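You operate a simulated robot arm through the tools that you are given. There is no shell and no other tool. Be economical: measure what you need, move in short steps, check, and stop when the job is done.

The job below is to be done with a simulated robot arm. You get a single attempt, and the scene is never put back.

JOB
Cap the water tank, start the pump unit and open the ballast knob until the cloudy water clears.
Fine: tank cap on before the red switch; shut the ballast knob again; leave the pipe link alone. Where these are worked on the way, their far stop is far enough and under half their travel is too little: ballast knob.

Only the result counts: the job must be done as asked and must still hold three seconds after the hand-in. Knocking over, shifting, dropping, spilling or breaking anything else fails it. Lids that push on must go on centred and level and be pressed home; caps that screw on are set level and turned clockwise until they are tight.

ROBOT AND FRAMES
A 6-joint arm with a two-finger parallel gripper, fixed in place. Base frame: the origin is at the foot of the arm, x ahead of it, y to its left, z up; the work surface is at about z = 70. Readings come in cm, degrees, newtons and seconds.
With the tool pointing down near the work surface it reaches from about 22 to 62 cm from the base axis. Its first joint turns from -66.0 to 66.0 degrees. Payload 2.7 kg.
The tool frame sits at the grasp point between the pads (the TCP): z along the fingers, y along the line on which they close. The tips reach 2.3 cm beyond it. The gripper opens to 9.4 cm. The fingers are 3.8 cm wide and 1 cm thick; the gripper's body (5.4 by 9.6 cm) begins 3.9 cm behind the TCP.
Orientation is that of the tool frame in the base frame, as a unit quaternion [w, x, y, z]. With the fingers straight down and closing along the base's y, the tool's x points along the base's -x, its y along +y and its z along -z.

CONTROLS
- The arm moves only by the tool arm_command. Its argument "rows" is a list that holds one entry, the list of rows, each a list of 7 numbers: the shift along the tool's x, y, z in units of 100 mm (1.0 is 100 mm), then the turn, a rotation vector about the tool's x, y, z in units of 90 degrees (1.0 is 90 degrees), then the gripper command, from -1 (shut) to 1 (fully open), values between in proportion. In form: [[[x, y, z, wx, wy, wz, hand], ...]]. A call has 1 to 12 rows; each row is the pose to reach, as a shift and turn from the pose commanded when the call began, along the tool's axes at that moment. A call with a number of a shift or a turn outside -1 to 1 is refused whole. Each row takes 0.2 s and may step no farther than 5 cm and 8.6 degrees from the row before; otherwise, or with a gripper value out of range, the whole call is refused. A pose out of reach is approached as far as the arm can. The call stops where the force on the tool passes 60 N (or 10 N more than at its start, if that is more) or the arm is blocked; 0.2 s more then pass. The fingers move at their own pace (about 4.5 cm/s each) and stop on an object; they squeeze with about 30 N. The grip force told is the motor's: it shows also when the fingers shut on nothing. Time passes only in rows, and 0.2 s behind the last, so rows that repeat a pose let the fingers close. The reply holds the time, the measured pose of the TCP, the force on the tool along the base axes, the opening and the grip force, in the units named above and with some noise, with the torque about the TCP (base axes, N m) and any sound that the robot's microphone picked up.
- Cameras (640 x 400 px; columns grow to the right, rows downward): "scene" is fixed at [8.03, -44.09, 139.09]; the picture's right is [0.69, -0.72, 0.00], its down [-0.49, -0.48, -0.73] and it looks along [0.52, 0.50, -0.69] (base axes); focal length 314 px, centre (320, 200). "wrist" rides on the gripper at [8.6, 1.6, -7.5] in the tool frame; the picture's right is [-0.18, 0.98, 0.00], its down [-0.58, -0.11, -0.81] and it looks along [-0.79, -0.15, 0.59] (tool axes); focal length 243 px, centre (320, 200). There is no depth. A picture from a camera that has moved, and an enlarged one, comes with that camera's place and axes in the base frame and with its lens.
- grab_frame(camera): a new picture of that camera. No time passes.
- zoom(camera, box): a new picture of the part [left, top, right, bottom] of that camera's present view, enlarged. No time passes.
- close_job(): hands the job in; it is judged then, once.

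Go step by step. Nothing tells you positions but the pictures and the camera data: compare them with the known pose of the tool, close in by small moves and look again before you grip or let go. The budget is 120 turns and 68 pictures, counting those below and the enlarged ones. Unless the task says otherwise, let go and move clear before handing in.

The tools are called after "Call:" as a command line: name --argument value ..., lists and objects as JSON in quotes. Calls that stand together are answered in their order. arm_command: Moves the arm, as the interface text tells. Its arguments: {"type":"object","properties":{"rows":{"type":"array"}},"required":["rows"]} The other tools are called the same way: grab_frame (camera) takes a picture; zoom (camera, box) takes an enlarged picture of a part of a camera's view; close_job () hands the job in.

At the start:

```text
time_s: 0.0
eef_pos: [37.01, 8.56, 94.38]
tcp_rot: [0.0, 0.0, 1.0, 0.0]
force: [0.2, 0.3, -0.1]
wrist_torque: [-0.02, 0.0, 0.01]
gripper_width: 9.39
gripper_force: 0.1
```

scene: 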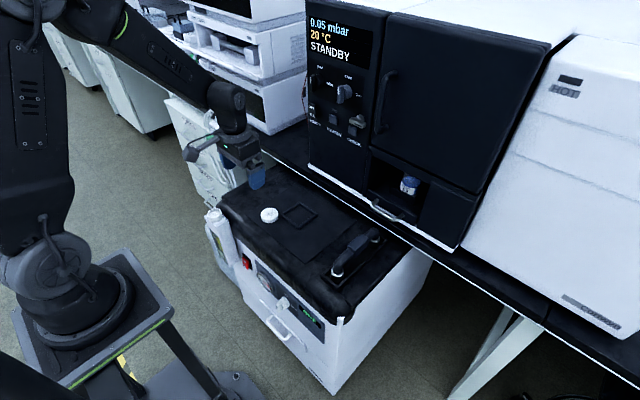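
wrist: 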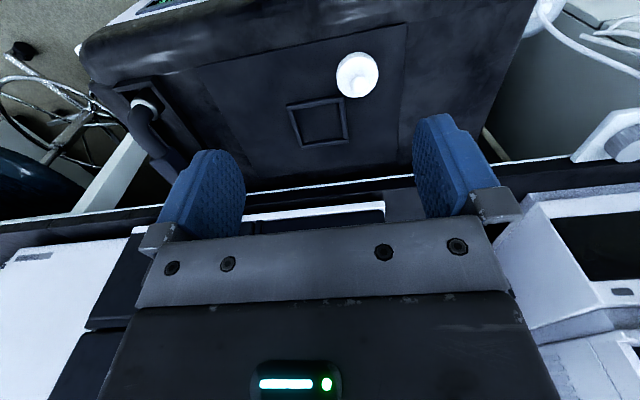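

I see a floor-standing pump/chiller unit with a black top, a white cap on top, and a front panel with a red switch and a white knob. I'll zoom in to identify the tank neck, cap, switch, knob and pipe link.

Call:
zoom --camera "scene" --box '[190, 160, 390, 285]'

Call:
zoom --camera "scene" --box '[200, 230, 360, 350]'

Call:
zoom --camera "scene" --box '[290, 10, 460, 220]'

```text
3.20 times, centred on (290, 222) of scene
camera zoom: at [8.03, -44.09, 139.09], right [0.69, -0.72, 0.0], down [-0.49, -0.48, -0.73], along [0.52, 0.5, -0.69], focal length 1005 px, centre (416, 128)
```

zoom: 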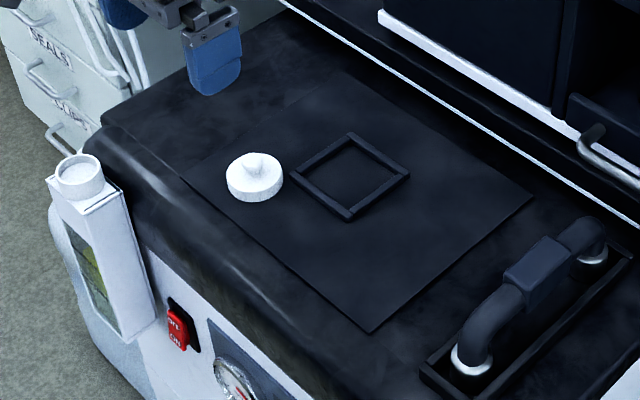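

```text
3.33 times, centred on (280, 290) of scene
camera zoom: at [8.03, -44.09, 139.09], right [0.69, -0.72, 0.0], down [-0.49, -0.48, -0.73], along [0.52, 0.5, -0.69], focal length 1047 px, centre (453, -100)
```

zoom: 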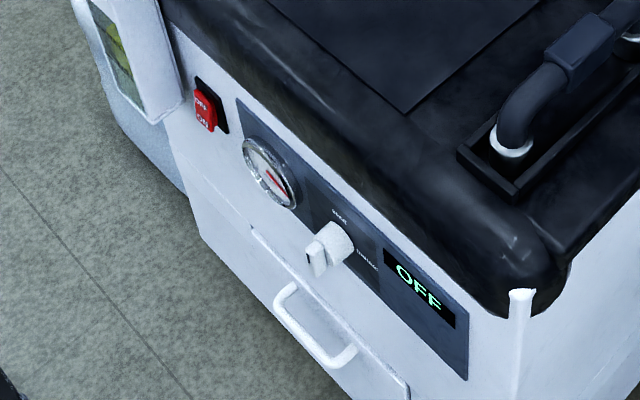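

```text
1.90 times, centred on (375, 115) of scene
camera zoom: at [8.03, -44.09, 139.09], right [0.69, -0.72, 0.0], down [-0.49, -0.48, -0.73], along [0.52, 0.5, -0.69], focal length 598 px, centre (215, 362)
```

zoom: 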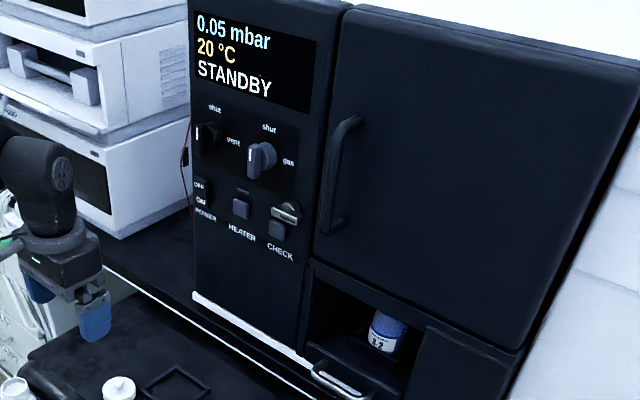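

Cap appears at about (44.1, 11.8, 71) (both cameras agree). The front panel faces the robot (−x). I back the hand off to look at the front from the wrist camera.

Call:
arm_command --rows '[[[0.33, 0, 0, 0, 0, 0, 1], [0.66, 0, 0, 0, 0, 0, 1], [1.0, 0, 0, 0, 0, 0, 1], [1.0, 0, 0.4, 0, 0, 0, 1], [1.0, 0, 0.8, 0, 0, 0, 1]]]'

Call:
grab_frame --camera "wrist"

Call:
grab_frame --camera "scene"

```text
time_s: 1.2
eef_pos: [27.33, 8.75, 86.58]
tcp_rot: [0.0, -0.001, 1.0, 0.0]
force: [0.7, 0.3, 0.5]
wrist_torque: [-0.02, -0.01, 0.0]
gripper_width: 9.41
gripper_force: 0.3
```

```text
62 pictures are left
camera wrist: at [18.62, 10.45, 94.04], right [0.18, 0.98, 0.0], down [0.58, -0.11, 0.81], along [0.79, -0.15, -0.59], focal length 243 px, centre (320, 200)
```

wrist: 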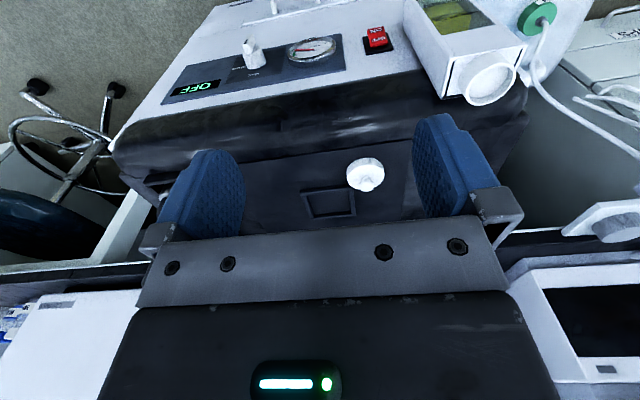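

```text
61 pictures are left
```

scene: 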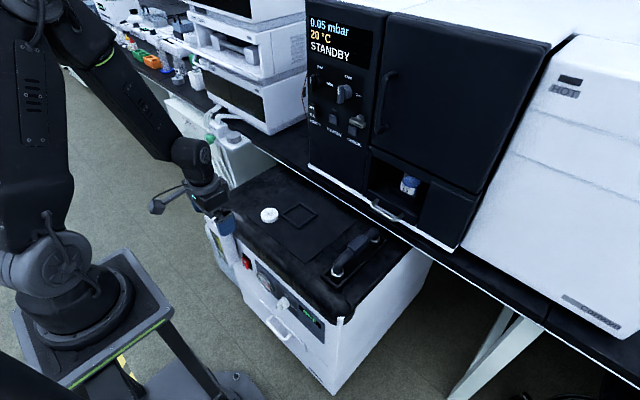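

Triangulated: tank neck ≈ (33.4, 24.3, 70.5), red switch ≈ (35.2, 16, 52), knob ≈ (33.8, −3.5, 51). Now a close look at the neck, the cap and the controls.

Call:
zoom --camera "wrist" --box '[330, 0, 550, 200]'

Call:
zoom --camera "wrist" --box '[150, 0, 410, 130]'

Call:
zoom --camera "scene" --box '[250, 195, 290, 235]'

Call:
zoom --camera "scene" --box '[255, 270, 335, 330]'

```text
2.00 times, centred on (440, 100) of wrist
camera zoom: at [18.62, 10.45, 94.04], right [0.18, 0.98, 0.0], down [0.58, -0.11, 0.81], along [0.79, -0.15, -0.59], focal length 485 px, centre (80, 400)
```

zoom: 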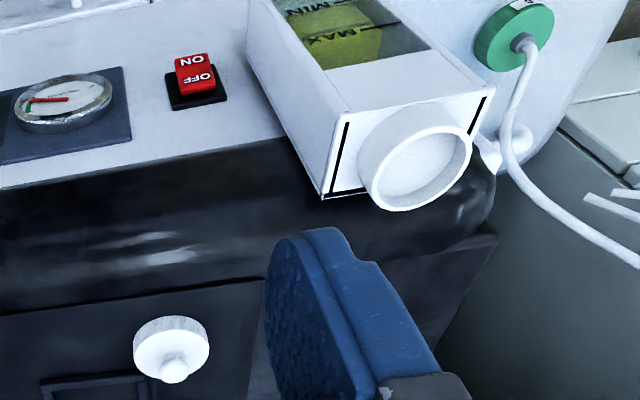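

```text
2.46 times, centred on (280, 65) of wrist
camera zoom: at [18.62, 10.45, 94.04], right [0.18, 0.98, 0.0], down [0.58, -0.11, 0.81], along [0.79, -0.15, -0.59], focal length 597 px, centre (418, 532)
```

zoom: 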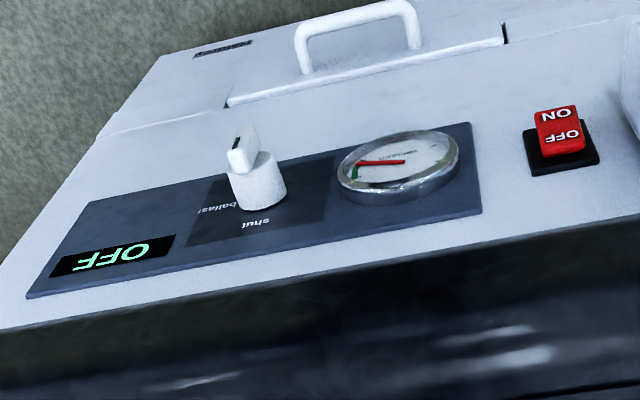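

```text
10.00 times, centred on (270, 215) of scene
camera zoom: at [8.03, -44.09, 139.09], right [0.69, -0.72, 0.0], down [-0.49, -0.48, -0.73], along [0.52, 0.5, -0.69], focal length 3142 px, centre (820, 50)
```

zoom: 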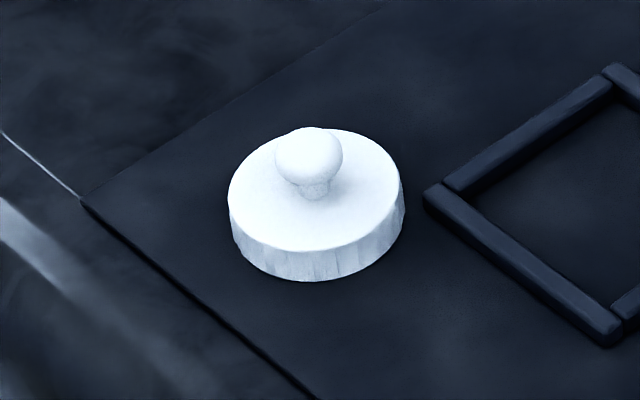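

```text
6.67 times, centred on (295, 300) of scene
camera zoom: at [8.03, -44.09, 139.09], right [0.69, -0.72, 0.0], down [-0.49, -0.48, -0.73], along [0.52, 0.5, -0.69], focal length 2094 px, centre (487, -467)
```

zoom: 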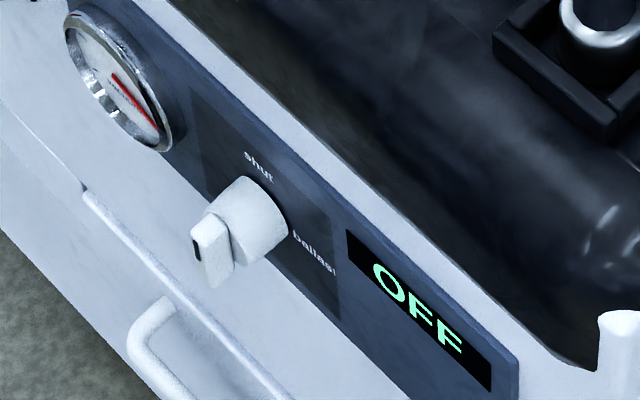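

The cap is a ~5.3 cm disc with a ball on top and its knob turns from "shut" (up) to "ballast" (right). I move above the cap and check alignment.

Call:
arm_command --rows '[[[-0.4, 0.1, 0, 0, 0, 0, 1], [-0.8, 0.2, 0, 0, 0, 0, 1], [-1.0, 0.32, 0, 0, 0, 0, 1]]]'

Call:
arm_command --rows '[[[-0.36, 0, 0.2, 0, 0, 0, 1], [-0.71, 0, 0.5, 0, 0, 0, 1], [-0.71, 0, 0.8, 0, 0, 0, 1]]]'

Call:
grab_frame --camera "wrist"

Call:
zoom --camera "scene" --box '[220, 160, 320, 240]'

```text
time_s: 2.0
eef_pos: [37.07, 11.76, 86.33]
tcp_rot: [-0.001, 0.0, 1.0, 0.0]
force: [0.6, 0.2, 0.6]
wrist_torque: [0.02, 0.02, -0.02]
gripper_width: 9.39
gripper_force: 0.0
```

```text
time_s: 2.8
eef_pos: [43.88, 11.58, 78.4]
tcp_rot: [0.001, 0.0, 1.0, 0.0]
force: [-0.9, 0.2, 0.1]
wrist_torque: [0.01, 0.0, -0.03]
gripper_width: 9.41
gripper_force: 0.1
```

```text
56 pictures are left
camera wrist: at [35.37, 13.24, 86.02], right [0.18, 0.98, 0.0], down [0.58, -0.11, 0.81], along [0.79, -0.15, -0.59], focal length 243 px, centre (320, 200)
```

wrist: 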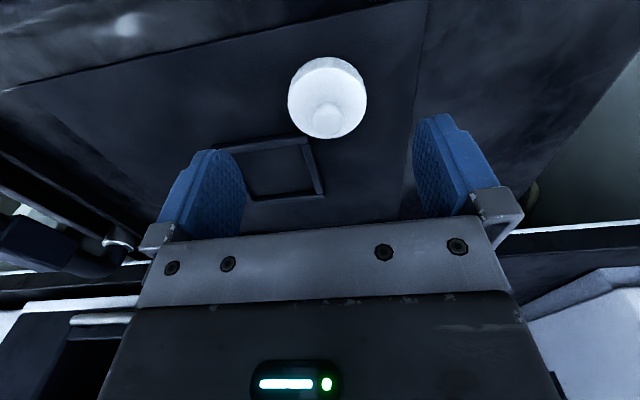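

```text
5.00 times, centred on (270, 200) of scene
camera zoom: at [8.03, -44.09, 139.09], right [0.69, -0.72, 0.0], down [-0.49, -0.48, -0.73], along [0.52, 0.5, -0.69], focal length 1571 px, centre (570, 200)
```

zoom: 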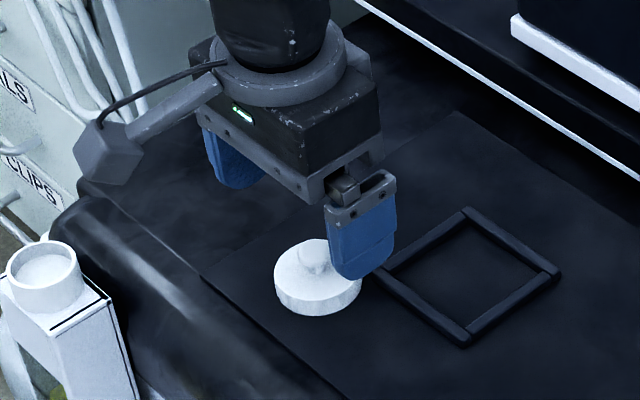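

Cap centre refined to ≈ (44.5, 11.85). I descend around it.

Call:
arm_command --rows '[[[-0.04, 0.01, 0.25, 0, 0, 0, 1], [-0.04, 0.01, 0.45, 0, 0, 0, 1], [-0.04, 0.01, 0.53, 0, 0, 0, 1]]]'

Call:
grab_frame --camera "wrist"

Call:
zoom --camera "scene" --box '[220, 160, 320, 240]'

```text
time_s: 3.6
eef_pos: [44.48, 11.7, 72.83]
tcp_rot: [0.0, 0.0, 1.0, 0.0]
force: [-0.1, -0.2, -0.3]
wrist_torque: [-0.03, 0.02, -0.01]
gripper_width: 9.41
gripper_force: 0.1
```

```text
54 pictures are left
camera wrist: at [35.84, 13.4, 80.48], right [0.18, 0.98, 0.0], down [0.58, -0.11, 0.81], along [0.79, -0.15, -0.59], focal length 243 px, centre (320, 200)
```

wrist: 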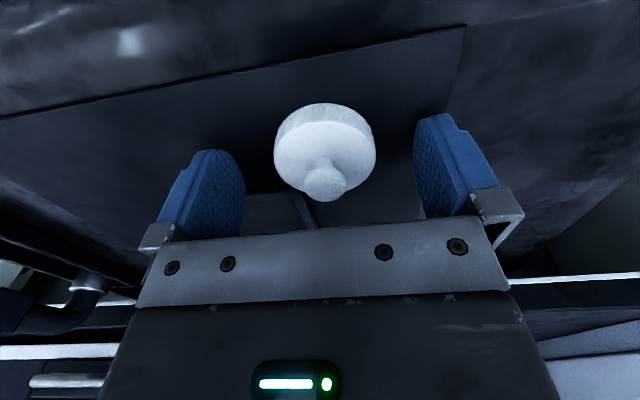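

```text
5.00 times, centred on (270, 200) of scene
camera zoom: at [8.03, -44.09, 139.09], right [0.69, -0.72, 0.0], down [-0.49, -0.48, -0.73], along [0.52, 0.5, -0.69], focal length 1571 px, centre (570, 200)
```

zoom: 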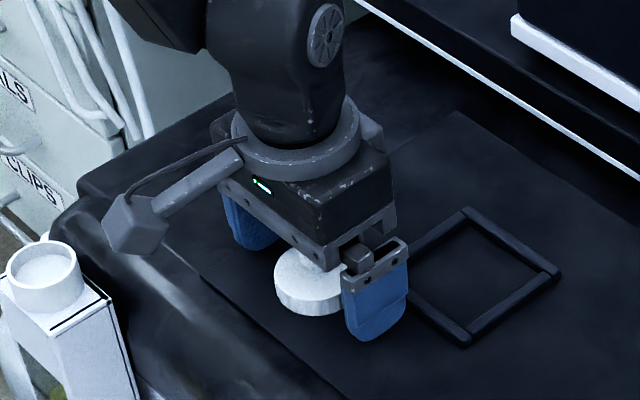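

Cap sits between the fingers. I lower slightly more and close.

Call:
arm_command --rows '[[[0, 0.02, 0.0, 0, 0, 0, 1], [0, 0.02, 0.02, 0, 0, 0, 1], [0, 0.02, 0.02, 0, 0, 0, -1], [0, 0.02, 0.02, 0, 0, 0, -1], [0, 0.02, 0.02, 0, 0, 0, -1], [0, 0.02, 0.02, 0, 0, 0, -1], [0, 0.02, 0.02, 0, 0, 0, -1], [0, 0.02, 0.02, 0, 0, 0, -1]]]'

Call:
arm_command --rows '[[[0, 0, -0.1, 0, 0, 0, -1], [0, 0, -0.3, 0, 0, 0, -1], [0, 0, -0.6, 0, 0, 0, -1]]]'

Call:
grab_frame --camera "wrist"

Call:
zoom --camera "scene" --box '[220, 150, 320, 230]'

```text
time_s: 5.4
eef_pos: [44.47, 11.93, 72.75]
tcp_rot: [0.0, 0.0, 1.0, 0.0]
force: [0.2, 1.2, 0.1]
wrist_torque: [-0.03, -0.01, 0.01]
gripper_width: 4.94
gripper_force: 29.7
```

```text
time_s: 6.2
eef_pos: [44.48, 11.98, 79.1]
tcp_rot: [-0.001, 0.0, 1.0, 0.0]
force: [0.3, -0.7, -0.1]
wrist_torque: [0.01, -0.03, 0.01]
gripper_width: 4.97
gripper_force: 29.6
```

```text
52 pictures are left
camera wrist: at [35.89, 13.66, 86.64], right [0.18, 0.98, 0.0], down [0.58, -0.11, 0.81], along [0.79, -0.15, -0.59], focal length 243 px, centre (320, 200)
```

wrist: 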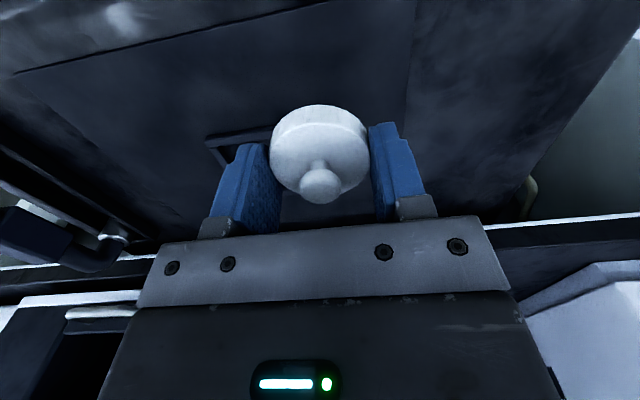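

```text
5.00 times, centred on (270, 190) of scene
camera zoom: at [8.03, -44.09, 139.09], right [0.69, -0.72, 0.0], down [-0.49, -0.48, -0.73], along [0.52, 0.5, -0.69], focal length 1571 px, centre (570, 250)
```

zoom: 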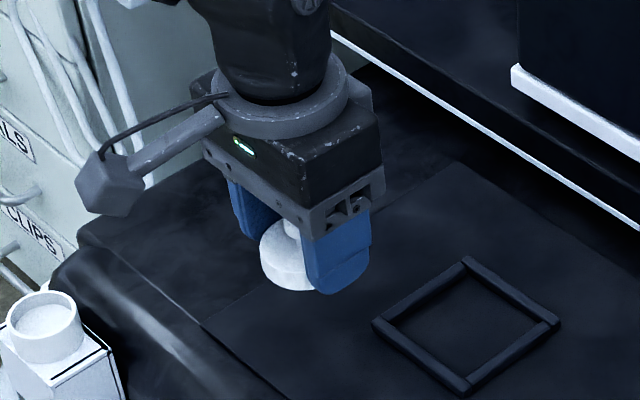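

Cap is held (4.95 cm). I carry it toward the neck at (33.4, 24.3) at safe height.

Call:
arm_command --rows '[[[0.3, 0.3, 0, 0, 0, 0, -1], [0.6, 0.6, 0, 0, 0, 0, -1], [0.9, 0.9, 0, 0, 0, 0, -1], [1.0, 1.0, 0, 0, 0, 0, -1]]]'

Call:
arm_command --rows '[[[0.1, 0.23, 0, 0, 0, 0, -1], [0.1, 0.23, 0.2, 0, 0, 0, -1], [0.1, 0.23, 0.2, 0, 0, 0, -1]]]'

Call:
zoom --camera "wrist" --box '[200, 0, 480, 220]'

Call:
zoom --camera "scene" --box '[180, 165, 280, 245]'

```text
time_s: 7.2
eef_pos: [34.36, 21.87, 78.72]
tcp_rot: [0.0, 0.0, 1.0, 0.0]
force: [0.4, -0.2, 0.2]
wrist_torque: [0.0, -0.03, -0.03]
gripper_width: 4.95
gripper_force: 30.2
```

```text
time_s: 8.0
eef_pos: [33.64, 24.5, 76.69]
tcp_rot: [0.001, 0.0, 1.0, 0.001]
force: [-1.2, -0.7, -0.2]
wrist_torque: [0.03, 0.02, 0.0]
gripper_width: 4.96
gripper_force: 30.1
```

```text
1.82 times, centred on (340, 110) of wrist
camera zoom: at [25.0, 26.1, 84.34], right [0.18, 0.98, 0.0], down [0.58, -0.11, 0.81], along [0.79, -0.15, -0.59], focal length 441 px, centre (284, 364)
```

zoom: 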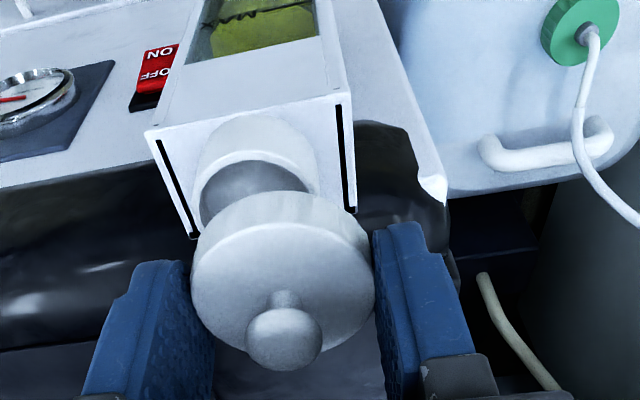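

```text
5.00 times, centred on (230, 205) of scene
camera zoom: at [8.03, -44.09, 139.09], right [0.69, -0.72, 0.0], down [-0.49, -0.48, -0.73], along [0.52, 0.5, -0.69], focal length 1571 px, centre (770, 175)
```

zoom: 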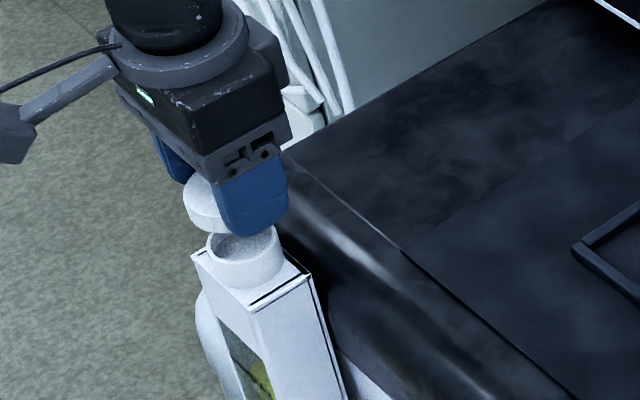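

The neck is ~4.4 cm wide, so the cap (4.95) skirts over it. Relative measurement says shift about −0.8 in y and −0.2 in x; I do so and lower closer.

Call:
arm_command --rows '[[[0.02, -0.08, 0, 0, 0, 0, -1], [0.02, -0.08, 0.18, 0, 0, 0, -1], [0.02, -0.08, 0.18, 0, 0, 0, -1]]]'

Call:
zoom --camera "wrist" --box '[200, 20, 440, 220]'

Call:
zoom --camera "scene" --box '[200, 180, 260, 228]'

```text
time_s: 8.8
eef_pos: [33.41, 23.76, 75.13]
tcp_rot: [0.0, 0.0, 1.0, 0.0]
force: [-0.3, 0.0, -0.9]
wrist_torque: [0.02, -0.01, 0.03]
gripper_width: 4.95
gripper_force: 29.8
```

```text
2.00 times, centred on (320, 120) of wrist
camera zoom: at [24.89, 25.38, 82.66], right [0.18, 0.98, 0.0], down [0.58, -0.11, 0.81], along [0.79, -0.15, -0.59], focal length 485 px, centre (320, 360)
```

zoom: 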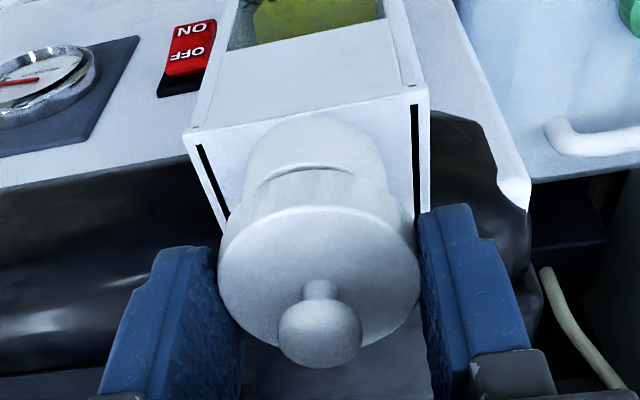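

```text
8.33 times, centred on (230, 204) of scene
camera zoom: at [8.03, -44.09, 139.09], right [0.69, -0.72, 0.0], down [-0.49, -0.48, -0.73], along [0.52, 0.5, -0.69], focal length 2618 px, centre (1070, 167)
```

zoom: 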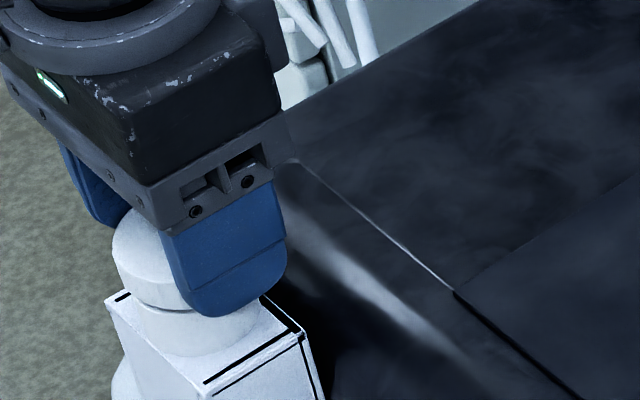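

Relative alignment is now within ~1 mm in both views. I lower gently and watch the force.

Call:
arm_command --rows '[[[0.01, 0, 0.06, 0, 0, 0, -1], [0.01, 0, 0.1, 0, 0, 0, -1], [0.01, 0, 0.13, 0, 0, 0, -1], [0.01, 0, 0.15, 0, 0, 0, -1]]]'

Call:
zoom --camera "wrist" --box '[200, 20, 440, 220]'

Call:
zoom --camera "scene" --box '[200, 180, 260, 228]'

```text
time_s: 9.8
eef_pos: [32.92, 23.57, 73.4]
tcp_rot: [-0.001, 0.0, 1.0, 0.0]
force: [1.0, 1.8, -1.2]
wrist_torque: [0.03, -0.03, -0.02]
gripper_width: 4.95
gripper_force: 29.5
```

```text
2.00 times, centred on (320, 120) of wrist
camera zoom: at [24.51, 25.28, 80.95], right [0.18, 0.98, 0.0], down [0.58, -0.11, 0.8], along [0.79, -0.15, -0.59], focal length 485 px, centre (320, 360)
```

zoom: 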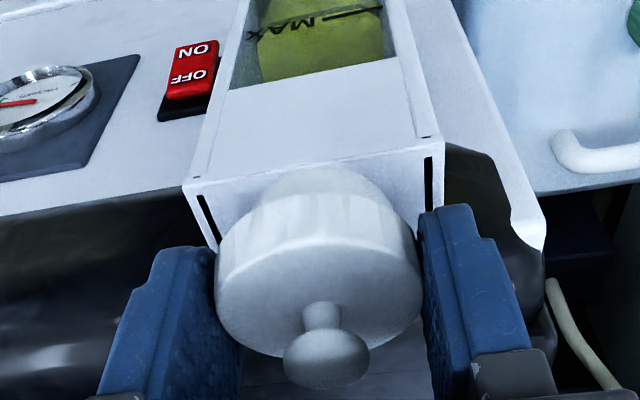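

```text
8.33 times, centred on (230, 204) of scene
camera zoom: at [8.04, -44.08, 139.09], right [0.69, -0.72, 0.0], down [-0.49, -0.48, -0.73], along [0.52, 0.5, -0.69], focal length 2618 px, centre (1070, 167)
```

zoom: 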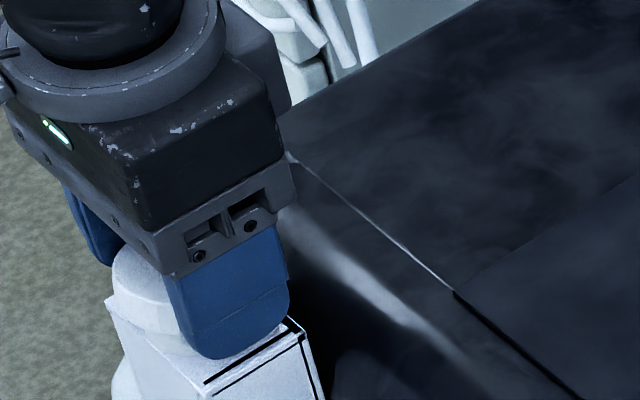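

There may be first contact (slight x deflection). I take a tighter look before pressing.

Call:
zoom --camera "wrist" --box '[265, 80, 385, 220]'

Call:
zoom --camera "scene" --box '[205, 200, 240, 228]'

```text
2.86 times, centred on (325, 150) of wrist
camera zoom: at [24.51, 25.28, 80.95], right [0.18, 0.98, 0.0], down [0.58, -0.11, 0.8], along [0.79, -0.15, -0.59], focal length 693 px, centre (306, 343)
```

zoom: 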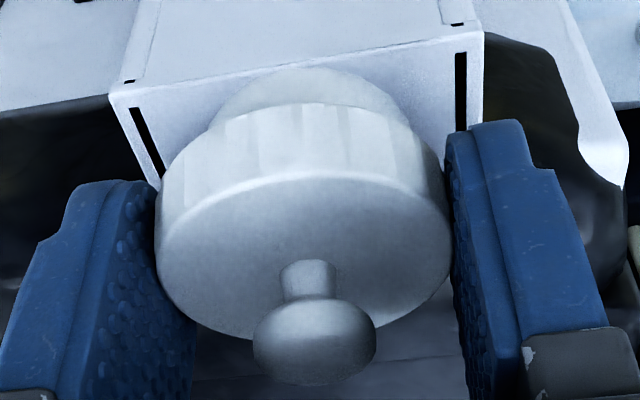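

```text
14.29 times, centred on (222, 214) of scene
camera zoom: at [8.04, -44.08, 139.09], right [0.69, -0.72, 0.0], down [-0.49, -0.48, -0.73], along [0.52, 0.5, -0.69], focal length 4488 px, centre (1713, 0)
```

zoom: 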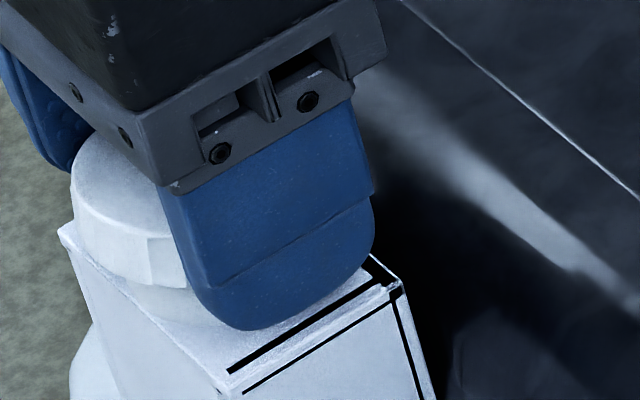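

The cap has grip ribs and appears to sit just at the neck rim. I lower in small steps.

Call:
arm_command --rows '[[[0, 0, 0.01, 0, 0, 0, -1], [0, 0, 0.02, 0, 0, 0, -1], [0, 0, 0.03, 0, 0, 0, -1]]]'

```text
time_s: 10.6
eef_pos: [33.31, 23.64, 73.24]
tcp_rot: [0.001, 0.0, 1.0, 0.0]
force: [-0.5, -2.8, 8.7]
wrist_torque: [0.03, -0.14, -0.03]
gripper_width: 4.93
gripper_force: 30.0
```

Contact force's centre is on the +x side and the pictures agree: the cap sits a few mm too far toward −x. I lift, shift +0.3 in x and probe again.

Call:
arm_command --rows '[[[0, 0, -0.05, 0, 0, 0, -1], [-0.03, 0, -0.05, 0, 0, 0, -1], [-0.03, 0, -0.05, 0, 0, 0, -1]]]'

Call:
arm_command --rows '[[[0, 0, 0.02, 0, 0, 0, -1], [0, 0, 0.04, 0, 0, 0, -1], [0, 0, 0.05, 0, 0, 0, -1]]]'

```text
time_s: 11.4
eef_pos: [33.4, 23.62, 73.69]
tcp_rot: [-0.002, 0.0, 1.0, -0.002]
force: [-10.2, 4.9, 1.0]
wrist_torque: [0.13, 0.17, -0.04]
gripper_width: 4.98
gripper_force: 30.1
```

```text
time_s: 12.2
eef_pos: [33.36, 23.81, 73.36]
tcp_rot: [-0.001, 0.0, 1.0, 0.0]
force: [-24.4, 7.3, 11.9]
wrist_torque: [0.2, 0.52, -0.06]
gripper_width: 4.94
gripper_force: 30.2
```

Sideways resistance shows the skirt is already around the neck. I undo the x shift, relax y a little, and read the forces.

Call:
arm_command --rows '[[[0.02, 0.02, -0.03, 0, 0, 0, -1], [0.03, 0.02, -0.03, 0, 0, 0, -1], [0.03, 0.02, -0.03, 0, 0, 0, -1]]]'

Call:
zoom --camera "scene" --box '[205, 200, 240, 228]'

Call:
zoom --camera "wrist" --box '[265, 80, 385, 220]'

```text
time_s: 13.0
eef_pos: [33.29, 23.86, 73.48]
tcp_rot: [0.0, 0.0, 1.0, 0.001]
force: [0.0, -1.2, -0.6]
wrist_torque: [-0.04, -0.03, 0.03]
gripper_width: 4.97
gripper_force: 30.4
```

```text
14.29 times, centred on (222, 214) of scene
camera zoom: at [8.03, -44.09, 139.08], right [0.69, -0.72, 0.0], down [-0.49, -0.48, -0.73], along [0.52, 0.5, -0.69], focal length 4488 px, centre (1713, 0)
```

zoom: 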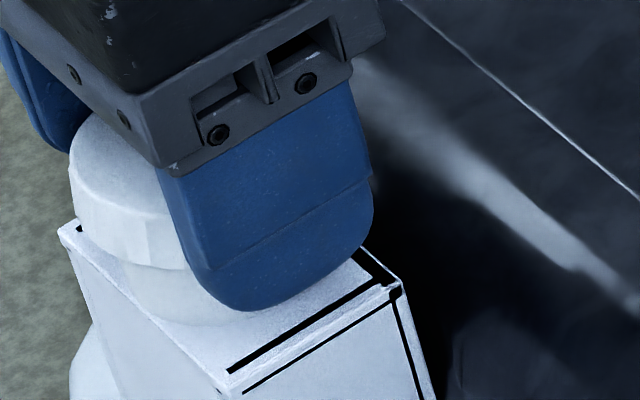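

```text
2.86 times, centred on (325, 150) of wrist
camera zoom: at [24.67, 25.54, 81.11], right [0.18, 0.98, 0.0], down [0.58, -0.11, 0.81], along [0.79, -0.15, -0.59], focal length 693 px, centre (306, 343)
```

zoom: 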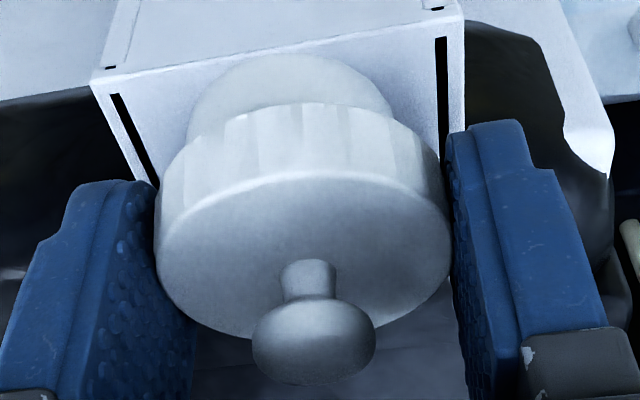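

Forces are now nearly zero, so it sits freely on the neck. I centre y slightly, apply a light downward push and turn clockwise (tool +z).

Call:
arm_command --rows '[[[0, -0.01, 0.02, 0, 0, 0, -1], [0, -0.01, 0.03, 0, 0, 0.09, -1], [0, -0.01, 0.03, 0, 0, 0.18, -1], [0, -0.01, 0.035, 0, 0, 0.27, -1], [0, -0.01, 0.035, 0, 0, 0.36, -1], [0, -0.01, 0.04, 0, 0, 0.45, -1]]]'

```text
time_s: 14.4
eef_pos: [33.35, 23.85, 73.33]
tcp_rot: [0.0, 0.347, 0.938, 0.001]
force: [2.0, -1.2, 14.3]
wrist_torque: [-0.15, -0.21, 0.09]
gripper_width: 4.97
gripper_force: 30.5
```

Call:
arm_command --rows '[[[0, 0, 0, 0, 0, 0.09, -1], [0, 0, 0, 0, 0, 0.18, -1], [0, 0, 0, 0, 0, 0.27, -1], [0, 0, 0, 0, 0, 0.36, -1], [0, 0, 0, 0, 0, 0.45, -1]]]'

Call:
zoom --camera "scene" --box '[195, 190, 245, 230]'

Call:
grab_frame --camera "wrist"

```text
time_s: 15.6
eef_pos: [33.38, 23.71, 73.26]
tcp_rot: [-0.001, 0.65, 0.76, 0.001]
force: [5.9, -6.3, 25.1]
wrist_torque: [-0.57, -0.16, 0.21]
gripper_width: 4.97
gripper_force: 29.5
```

```text
10.00 times, centred on (220, 210) of scene
camera zoom: at [8.02, -44.12, 139.08], right [0.69, -0.72, 0.0], down [-0.49, -0.48, -0.73], along [0.52, 0.5, -0.69], focal length 3142 px, centre (1320, 100)
```

zoom: 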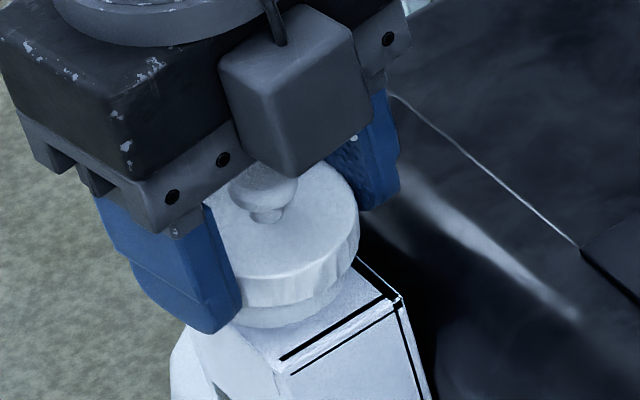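

```text
39 pictures are left
camera wrist: at [33.6, 32.53, 80.83], right [1.0, -0.03, 0.0], down [-0.02, -0.59, 0.81], along [-0.02, -0.81, -0.59], focal length 243 px, centre (320, 200)
```

wrist: 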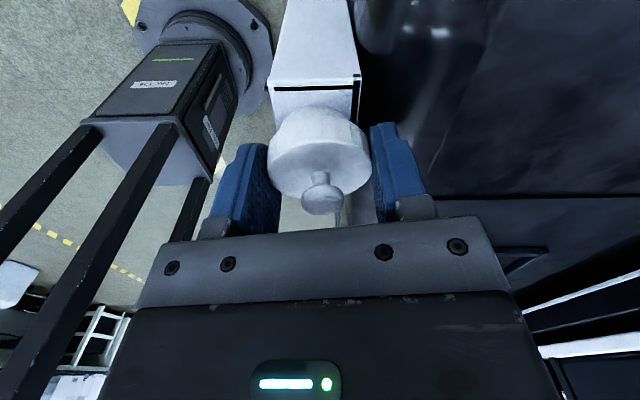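

The contact point rotates along with the cap, so the cap is slightly rolled in the grip. I'll unload, open the fingers so that the cap settles on the neck, and look.

Call:
arm_command --rows '[[[0, 0, -0.03, 0, 0, 0, -1], [0, 0, -0.03, 0, 0, 0, -0.2], [0, 0, -0.03, 0, 0, 0, 0.3], [0, 0, -0.03, 0, 0, 0, 0.5], [0, 0, -0.03, 0, 0, 0, 0.5]]]'

Call:
zoom --camera "scene" --box '[195, 190, 245, 230]'

Call:
zoom --camera "wrist" --box '[240, 60, 400, 230]'

```text
time_s: 16.8
eef_pos: [33.29, 23.66, 73.46]
tcp_rot: [0.0, 0.65, 0.76, 0.0]
force: [0.6, -0.3, -0.5]
wrist_torque: [0.0, -0.07, 0.0]
gripper_width: 7.05
gripper_force: 0.0
```

```text
10.00 times, centred on (220, 210) of scene
camera zoom: at [8.03, -44.09, 139.09], right [0.69, -0.72, 0.0], down [-0.49, -0.48, -0.73], along [0.52, 0.5, -0.69], focal length 3142 px, centre (1320, 100)
```

zoom: 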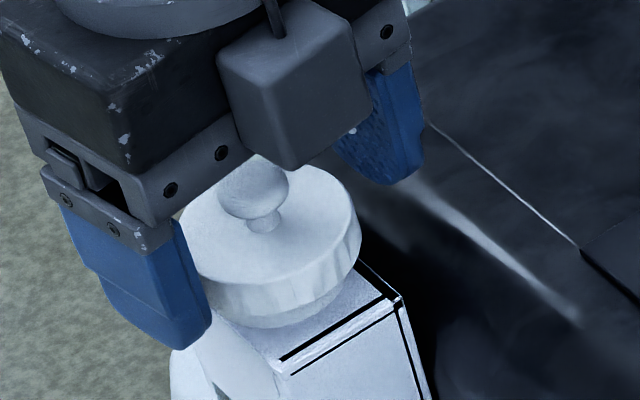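

```text
2.35 times, centred on (320, 145) of wrist
camera zoom: at [33.58, 32.5, 81.11], right [1.0, -0.03, 0.0], down [-0.02, -0.59, 0.81], along [-0.02, -0.81, -0.59], focal length 571 px, centre (320, 329)
```

zoom: 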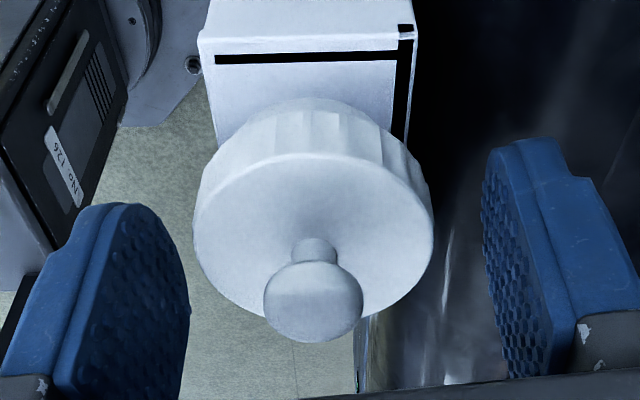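

The cap settled onto the neck, level and centred. I rotate the open hand back counter‑clockwise, lower a little and grip again.

Call:
arm_command --rows '[[[0, 0, 0, 0, 0, -0.09, 0.5], [0, 0, 0, 0, 0, -0.18, 0.5], [0, 0, 0, 0, 0, -0.27, 0.5], [0, 0, 0, 0, 0, -0.36, 0.5], [0, 0, 0, 0, 0, -0.45, 0.5], [0, 0, 0, 0, 0, -0.54, 0.5], [0, 0, 0, 0, 0, -0.63, 0.5], [0, 0, 0, 0, 0, -0.72, 0.5], [0, 0, 0, 0, 0, -0.81, 0.5], [0, 0, 0, 0, 0, -0.9, 0.5], [0, 0, 0, 0, 0, -0.99, 0.5]]]'

Call:
arm_command --rows '[[[0, 0, 0.02, 0, 0, 0, 0.5], [0, 0, 0.03, 0, 0, 0, 0.5], [0, 0, 0.03, 0, 0, 0, -1], [0, 0, 0.03, 0, 0, 0, -1], [0, 0, 0.03, 0, 0, 0, -1], [0, 0, 0.03, 0, 0, 0, -1]]]'

Call:
arm_command --rows '[[[0, 0, 0, 0, 0, 0.09, -1], [0, 0, 0, 0, 0, 0.18, -1], [0, 0, 0, 0, 0, 0.27, -1], [0, 0, 0, 0, 0, 0.36, -1], [0, 0, 0, 0, 0, 0.45, -1]]]'

```text
time_s: 19.2
eef_pos: [33.26, 23.78, 73.51]
tcp_rot: [0.001, -0.072, 0.997, 0.0]
force: [0.8, -0.6, 0.0]
wrist_torque: [0.0, -0.02, 0.05]
gripper_width: 7.07
gripper_force: 0.0
```

```text
time_s: 20.6
eef_pos: [33.24, 23.83, 73.13]
tcp_rot: [0.0, -0.07, 0.998, 0.0]
force: [-0.3, -0.6, -1.0]
wrist_torque: [-0.02, 0.0, 0.01]
gripper_width: 5.02
gripper_force: 29.8
```

```text
time_s: 21.8
eef_pos: [33.23, 23.89, 73.2]
tcp_rot: [0.001, 0.28, 0.96, 0.002]
force: [-0.4, 0.3, -1.1]
wrist_torque: [-0.03, -0.01, 0.02]
gripper_width: 4.95
gripper_force: 29.8
```

Turning is free without push. I add slight downward push while turning on.

Call:
arm_command --rows '[[[0, 0, 0.015, 0, 0, 0.09, -1], [0, 0, 0.03, 0, 0, 0.18, -1], [0, 0, 0.03, 0, 0, 0.27, -1], [0, 0, 0.03, 0, 0, 0.36, -1], [0, 0, 0.03, 0, 0, 0.45, -1], [0, 0, 0.03, 0, 0, 0.54, -1]]]'

Call:
zoom --camera "scene" --box '[195, 190, 245, 230]'

```text
time_s: 23.2
eef_pos: [33.36, 23.76, 73.11]
tcp_rot: [0.0, 0.65, 0.76, 0.002]
force: [-2.9, -7.1, 37.2]
wrist_torque: [-0.21, 0.19, 0.1]
gripper_width: 4.95
gripper_force: 29.6
```

```text
10.00 times, centred on (220, 210) of scene
camera zoom: at [7.99, -44.13, 139.07], right [0.69, -0.72, 0.0], down [-0.49, -0.48, -0.73], along [0.52, 0.5, -0.69], focal length 3142 px, centre (1320, 100)
```

zoom: 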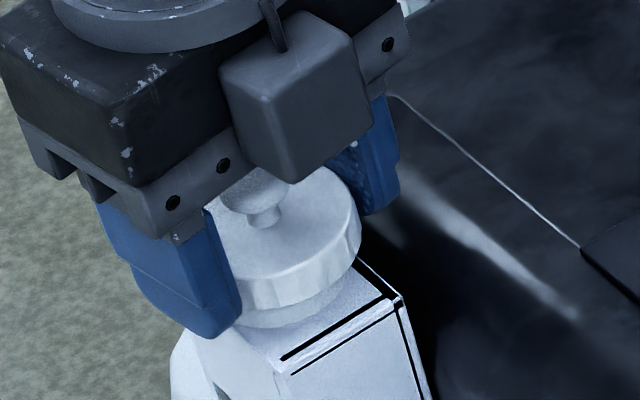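

Load is now centred (37 N) on the neck. I press a bit harder to see whether it snaps home.

Call:
arm_command --rows '[[[0, 0, 0.008, 0, 0, 0, -1], [0, 0, 0.015, 0, 0, 0, -1], [0, 0, 0.015, 0, 0, 0, -1]]]'

```text
time_s: 23.8
eef_pos: [33.26, 23.8, 73.07]
tcp_rot: [0.0, 0.65, 0.76, 0.001]
force: [-5.8, -4.4, 15.6]
wrist_torque: [-0.06, 0.11, 0.01]
gripper_width: 4.96
gripper_force: 30.1
stopped in row 3: the force on the tool passed its limit at 62 N (the readings are from after the stop); the commanded pose is now the measured one
```

No snap-on movement, so it's a screw cap or already home. I regrip and turn clockwise again under light load, watching torque.

Call:
arm_command --rows '[[[0, 0, -0.02, 0, 0, 0, 0.5], [0, 0, -0.02, 0, 0, 0, 0.5], [0, 0, -0.02, 0, 0, -0.09, 0.5], [0, 0, -0.02, 0, 0, -0.18, 0.5], [0, 0, -0.02, 0, 0, -0.27, 0.5], [0, 0, -0.02, 0, 0, -0.36, 0.5], [0, 0, -0.02, 0, 0, -0.45, 0.5], [0, 0, -0.02, 0, 0, -0.54, 0.5], [0, 0, -0.02, 0, 0, -0.63, 0.5], [0, 0, -0.02, 0, 0, -0.72, 0.5], [0, 0, -0.02, 0, 0, -0.81, 0.5], [0, 0, -0.02, 0, 0, -0.9, 0.5]]]'

Call:
arm_command --rows '[[[0, 0, 0.02, 0, 0, 0, -1], [0, 0, 0.02, 0, 0, 0, -1], [0, 0, 0.02, 0, 0, 0, -1], [0, 0, 0.02, 0, 0, 0, -1], [0, 0, 0.03, 0, 0, 0, -1]]]'

Call:
arm_command --rows '[[[0, 0, 0, 0, 0, 0.09, -1], [0, 0, 0, 0, 0, 0.18, -1], [0, 0, 0, 0, 0, 0.27, -1], [0, 0, 0, 0, 0, 0.36, -1], [0, 0, 0, 0, 0, 0.45, -1]]]'

Call:
arm_command --rows '[[[0, 0, 0, 0, 0, 0.09, -1], [0, 0, 0, 0, 0, 0.18, -1], [0, 0, 0, 0, 0, 0.27, -1], [0, 0, 0, 0, 0, 0.36, -1], [0, 0, 0, 0, 0, 0.45, -1]]]'

```text
time_s: 26.4
eef_pos: [33.32, 23.91, 73.2]
tcp_rot: [0.001, -0.001, 1.0, 0.002]
force: [-0.4, -0.3, 0.3]
wrist_torque: [-0.04, -0.03, -0.01]
gripper_width: 7.05
gripper_force: 0.1
```

```text
time_s: 27.6
eef_pos: [33.4, 23.86, 72.88]
tcp_rot: [0.002, 0.001, 1.0, 0.002]
force: [-2.8, -3.9, 17.9]
wrist_torque: [-0.08, 0.1, 0.01]
gripper_width: 4.97
gripper_force: 29.9
```

```text
time_s: 28.8
eef_pos: [33.29, 23.69, 72.81]
tcp_rot: [-0.001, 0.349, 0.937, 0.0]
force: [10.5, -27.1, 21.4]
wrist_torque: [-0.19, -0.09, 0.3]
gripper_width: 4.93
gripper_force: 30.2
```

```text
time_s: 30.0
eef_pos: [33.11, 23.65, 72.68]
tcp_rot: [-0.001, 0.651, 0.759, -0.001]
force: [-4.5, -23.3, 11.8]
wrist_torque: [-0.13, 0.03, 0.13]
gripper_width: 4.95
gripper_force: 30.1
```

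z now drops as I turn and side force shows the cap is being held by the thread: it's engaging. I regrip with y −0.2 and keep turning.

Call:
arm_command --rows '[[[0, 0, 0, 0, 0, 0, 0.5], [0, 0, 0, 0, 0, 0, 0.5], [0, 0, 0, 0, 0, -0.09, 0.5], [0, 0, 0, 0, 0, -0.18, 0.5], [0, 0, 0, 0, 0, -0.27, 0.5], [0, 0, 0, 0, 0, -0.36, 0.5], [0, 0, 0, 0, 0, -0.45, 0.5], [0, 0, 0, 0, 0, -0.54, 0.5], [0, 0, 0, 0, 0, -0.63, 0.5], [0, 0, 0, 0, 0, -0.72, 0.5], [0, 0, 0, 0, 0, -0.81, 0.5], [0, 0, 0, 0, 0, -0.9, 0.5]]]'

Call:
arm_command --rows '[[[0, -0.02, 0, 0, 0, 0, 0.5], [0, -0.02, 0.0, 0, 0, 0, -1], [0, -0.02, 0.0, 0, 0, 0, -1], [0, -0.02, 0.0, 0, 0, 0, -1], [0, -0.02, 0.0, 0, 0, 0, -1]]]'

Call:
arm_command --rows '[[[0, 0, 0, 0, 0, 0.09, -1], [0, 0, 0, 0, 0, 0.18, -1], [0, 0, 0.01, 0, 0, 0.27, -1], [0, 0, 0.01, 0, 0, 0.36, -1], [0, 0, 0.01, 0, 0, 0.45, -1]]]'

Call:
arm_command --rows '[[[0, 0, 0, 0, 0, 0.09, -1], [0, 0, 0, 0, 0, 0.18, -1], [0, 0, 0.01, 0, 0, 0.27, -1], [0, 0, 0.01, 0, 0, 0.36, -1], [0, 0, 0.01, 0, 0, 0.45, -1]]]'

Call:
zoom --camera "scene" --box '[195, 190, 245, 230]'

```text
time_s: 32.6
eef_pos: [33.32, 23.83, 72.95]
tcp_rot: [0.001, -0.001, 1.0, 0.002]
force: [0.0, -0.8, 0.3]
wrist_torque: [0.01, 0.04, 0.02]
gripper_width: 7.07
gripper_force: 0.1
heard: snap
```

```text
time_s: 33.8
eef_pos: [33.5, 23.63, 73.02]
tcp_rot: [0.001, 0.002, 1.0, 0.001]
force: [-0.5, 0.2, -0.4]
wrist_torque: [-0.03, 0.0, -0.03]
gripper_width: 5.0
gripper_force: 29.7
heard: snap
```

```text
time_s: 35.0
eef_pos: [33.37, 23.71, 72.82]
tcp_rot: [0.001, 0.348, 0.938, 0.003]
force: [3.3, -3.3, 30.5]
wrist_torque: [-0.1, 0.05, 0.08]
gripper_width: 5.01
gripper_force: 30.0
```

```text
time_s: 36.2
eef_pos: [33.31, 23.59, 72.77]
tcp_rot: [0.0, 0.652, 0.758, 0.001]
force: [-5.5, -9.1, 41.2]
wrist_torque: [-0.13, 0.15, 0.16]
gripper_width: 4.98
gripper_force: 30.5
```

```text
10.00 times, centred on (220, 210) of scene
camera zoom: at [7.98, -44.14, 139.07], right [0.69, -0.72, 0.0], down [-0.49, -0.48, -0.73], along [0.52, 0.5, -0.69], focal length 3142 px, centre (1320, 100)
```

zoom: 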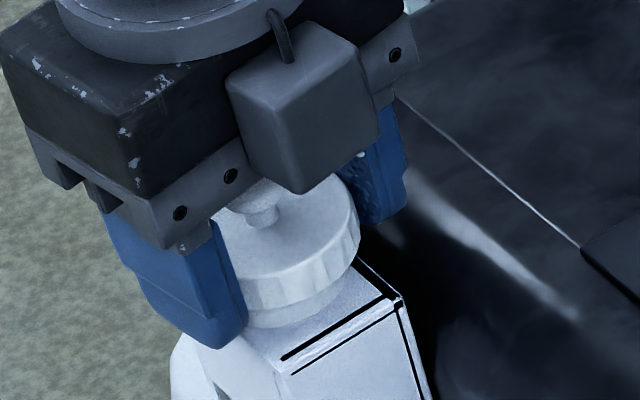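

A "snap" was heard twice. I release the cap without load and inspect how it sits.

Call:
arm_command --rows '[[[0, 0, -0.03, 0, 0, 0, -1], [0, 0, -0.03, 0, 0, 0, 0.5], [0, 0, -0.03, 0, 0, 0, 0.5], [0, 0, -0.03, 0, 0, 0, 0.5]]]'

Call:
zoom --camera "scene" --box '[195, 190, 245, 230]'

Call:
zoom --camera "wrist" --box '[240, 60, 400, 230]'

```text
time_s: 37.2
eef_pos: [33.33, 23.61, 72.93]
tcp_rot: [0.0, 0.65, 0.76, 0.001]
force: [0.1, -0.2, 0.4]
wrist_torque: [-0.01, 0.02, -0.01]
gripper_width: 7.04
gripper_force: 0.0
heard: snap
```

```text
10.00 times, centred on (220, 210) of scene
camera zoom: at [8.03, -44.09, 139.09], right [0.69, -0.72, 0.0], down [-0.49, -0.48, -0.73], along [0.52, 0.5, -0.69], focal length 3142 px, centre (1320, 100)
```

zoom: 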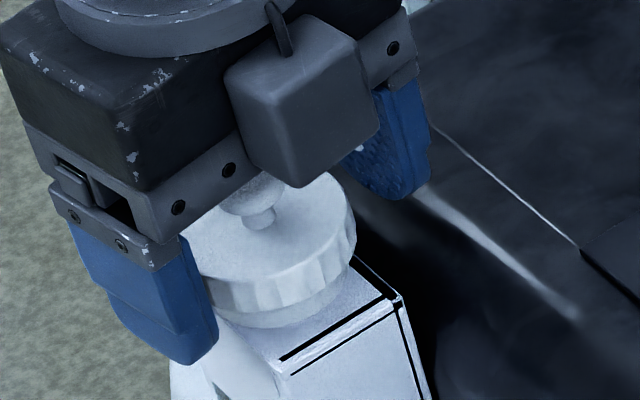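

```text
2.35 times, centred on (320, 145) of wrist
camera zoom: at [33.61, 32.41, 80.52], right [1.0, -0.03, 0.0], down [-0.02, -0.59, 0.8], along [-0.02, -0.8, -0.59], focal length 571 px, centre (320, 329)
```

zoom: 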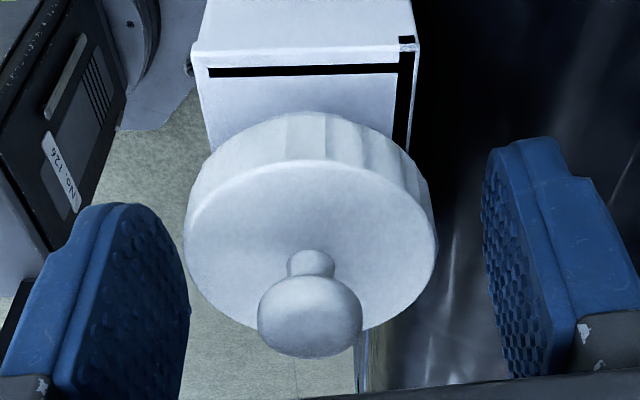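

The snap seems linked with seat/unseat. I'll grip and pull up 2 mm to test whether the cap is retained.

Call:
arm_command --rows '[[[0, 0, 0, 0, 0, 0, -1], [0, 0, 0, 0, 0, 0, -1], [0, 0, 0, 0, 0, 0, -1], [0, 0, 0, 0, 0, 0, -1]]]'

Call:
arm_command --rows '[[[0, 0, -0.01, 0, 0, 0, -1], [0, 0, -0.02, 0, 0, 0, -1]]]'

```text
time_s: 38.2
eef_pos: [33.28, 23.58, 72.92]
tcp_rot: [0.0, 0.65, 0.76, 0.001]
force: [-3.0, 0.1, -0.4]
wrist_torque: [0.03, 0.03, 0.0]
gripper_width: 5.0
gripper_force: 29.5
heard: snap
```

```text
time_s: 38.8
eef_pos: [33.28, 23.52, 73.14]
tcp_rot: [0.0, 0.65, 0.76, 0.002]
force: [-3.8, -1.1, -2.2]
wrist_torque: [0.01, 0.02, -0.03]
gripper_width: 5.01
gripper_force: 29.5
```

Not retained against lift. I'll open, back off upward and inspect the cap with the hand clear.

Call:
arm_command --rows '[[[0, 0, 0.02, 0, 0, 0, -1], [0, 0, 0.02, 0, 0, 0, 0.5], [0, 0, 0.02, 0, 0, 0, 0.7], [0, 0, 0.02, 0, 0, 0, 0.7], [0, 0, -0.2, 0, 0, 0, 0.7], [0, 0, -0.5, 0, 0, 0, 0.7], [0, 0, -0.9, 0, 0, 0, 0.7]]]'

Call:
zoom --camera "scene" --box '[200, 190, 250, 230]'

Call:
zoom --camera "wrist" --box '[240, 0, 400, 170]'

```text
time_s: 40.4
eef_pos: [33.3, 23.66, 82.36]
tcp_rot: [0.0, 0.65, 0.76, 0.001]
force: [-0.1, -0.1, -0.5]
wrist_torque: [-0.01, -0.02, 0.0]
gripper_width: 7.99
gripper_force: 0.1
heard: snap
```

```text
10.00 times, centred on (225, 210) of scene
camera zoom: at [8.03, -44.09, 139.09], right [0.69, -0.72, 0.0], down [-0.49, -0.48, -0.73], along [0.52, 0.5, -0.69], focal length 3142 px, centre (1270, 100)
```

zoom: 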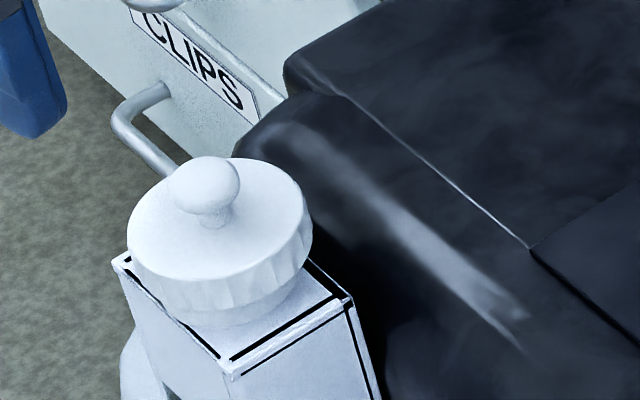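

```text
2.35 times, centred on (320, 85) of wrist
camera zoom: at [33.57, 32.48, 90.03], right [1.0, -0.03, 0.0], down [-0.02, -0.59, 0.8], along [-0.02, -0.8, -0.59], focal length 571 px, centre (320, 471)
```

zoom: 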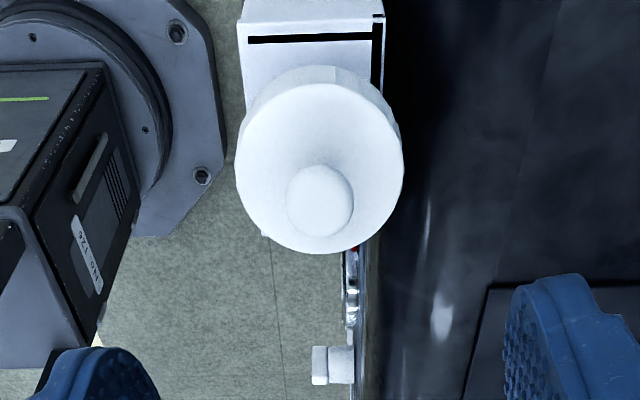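

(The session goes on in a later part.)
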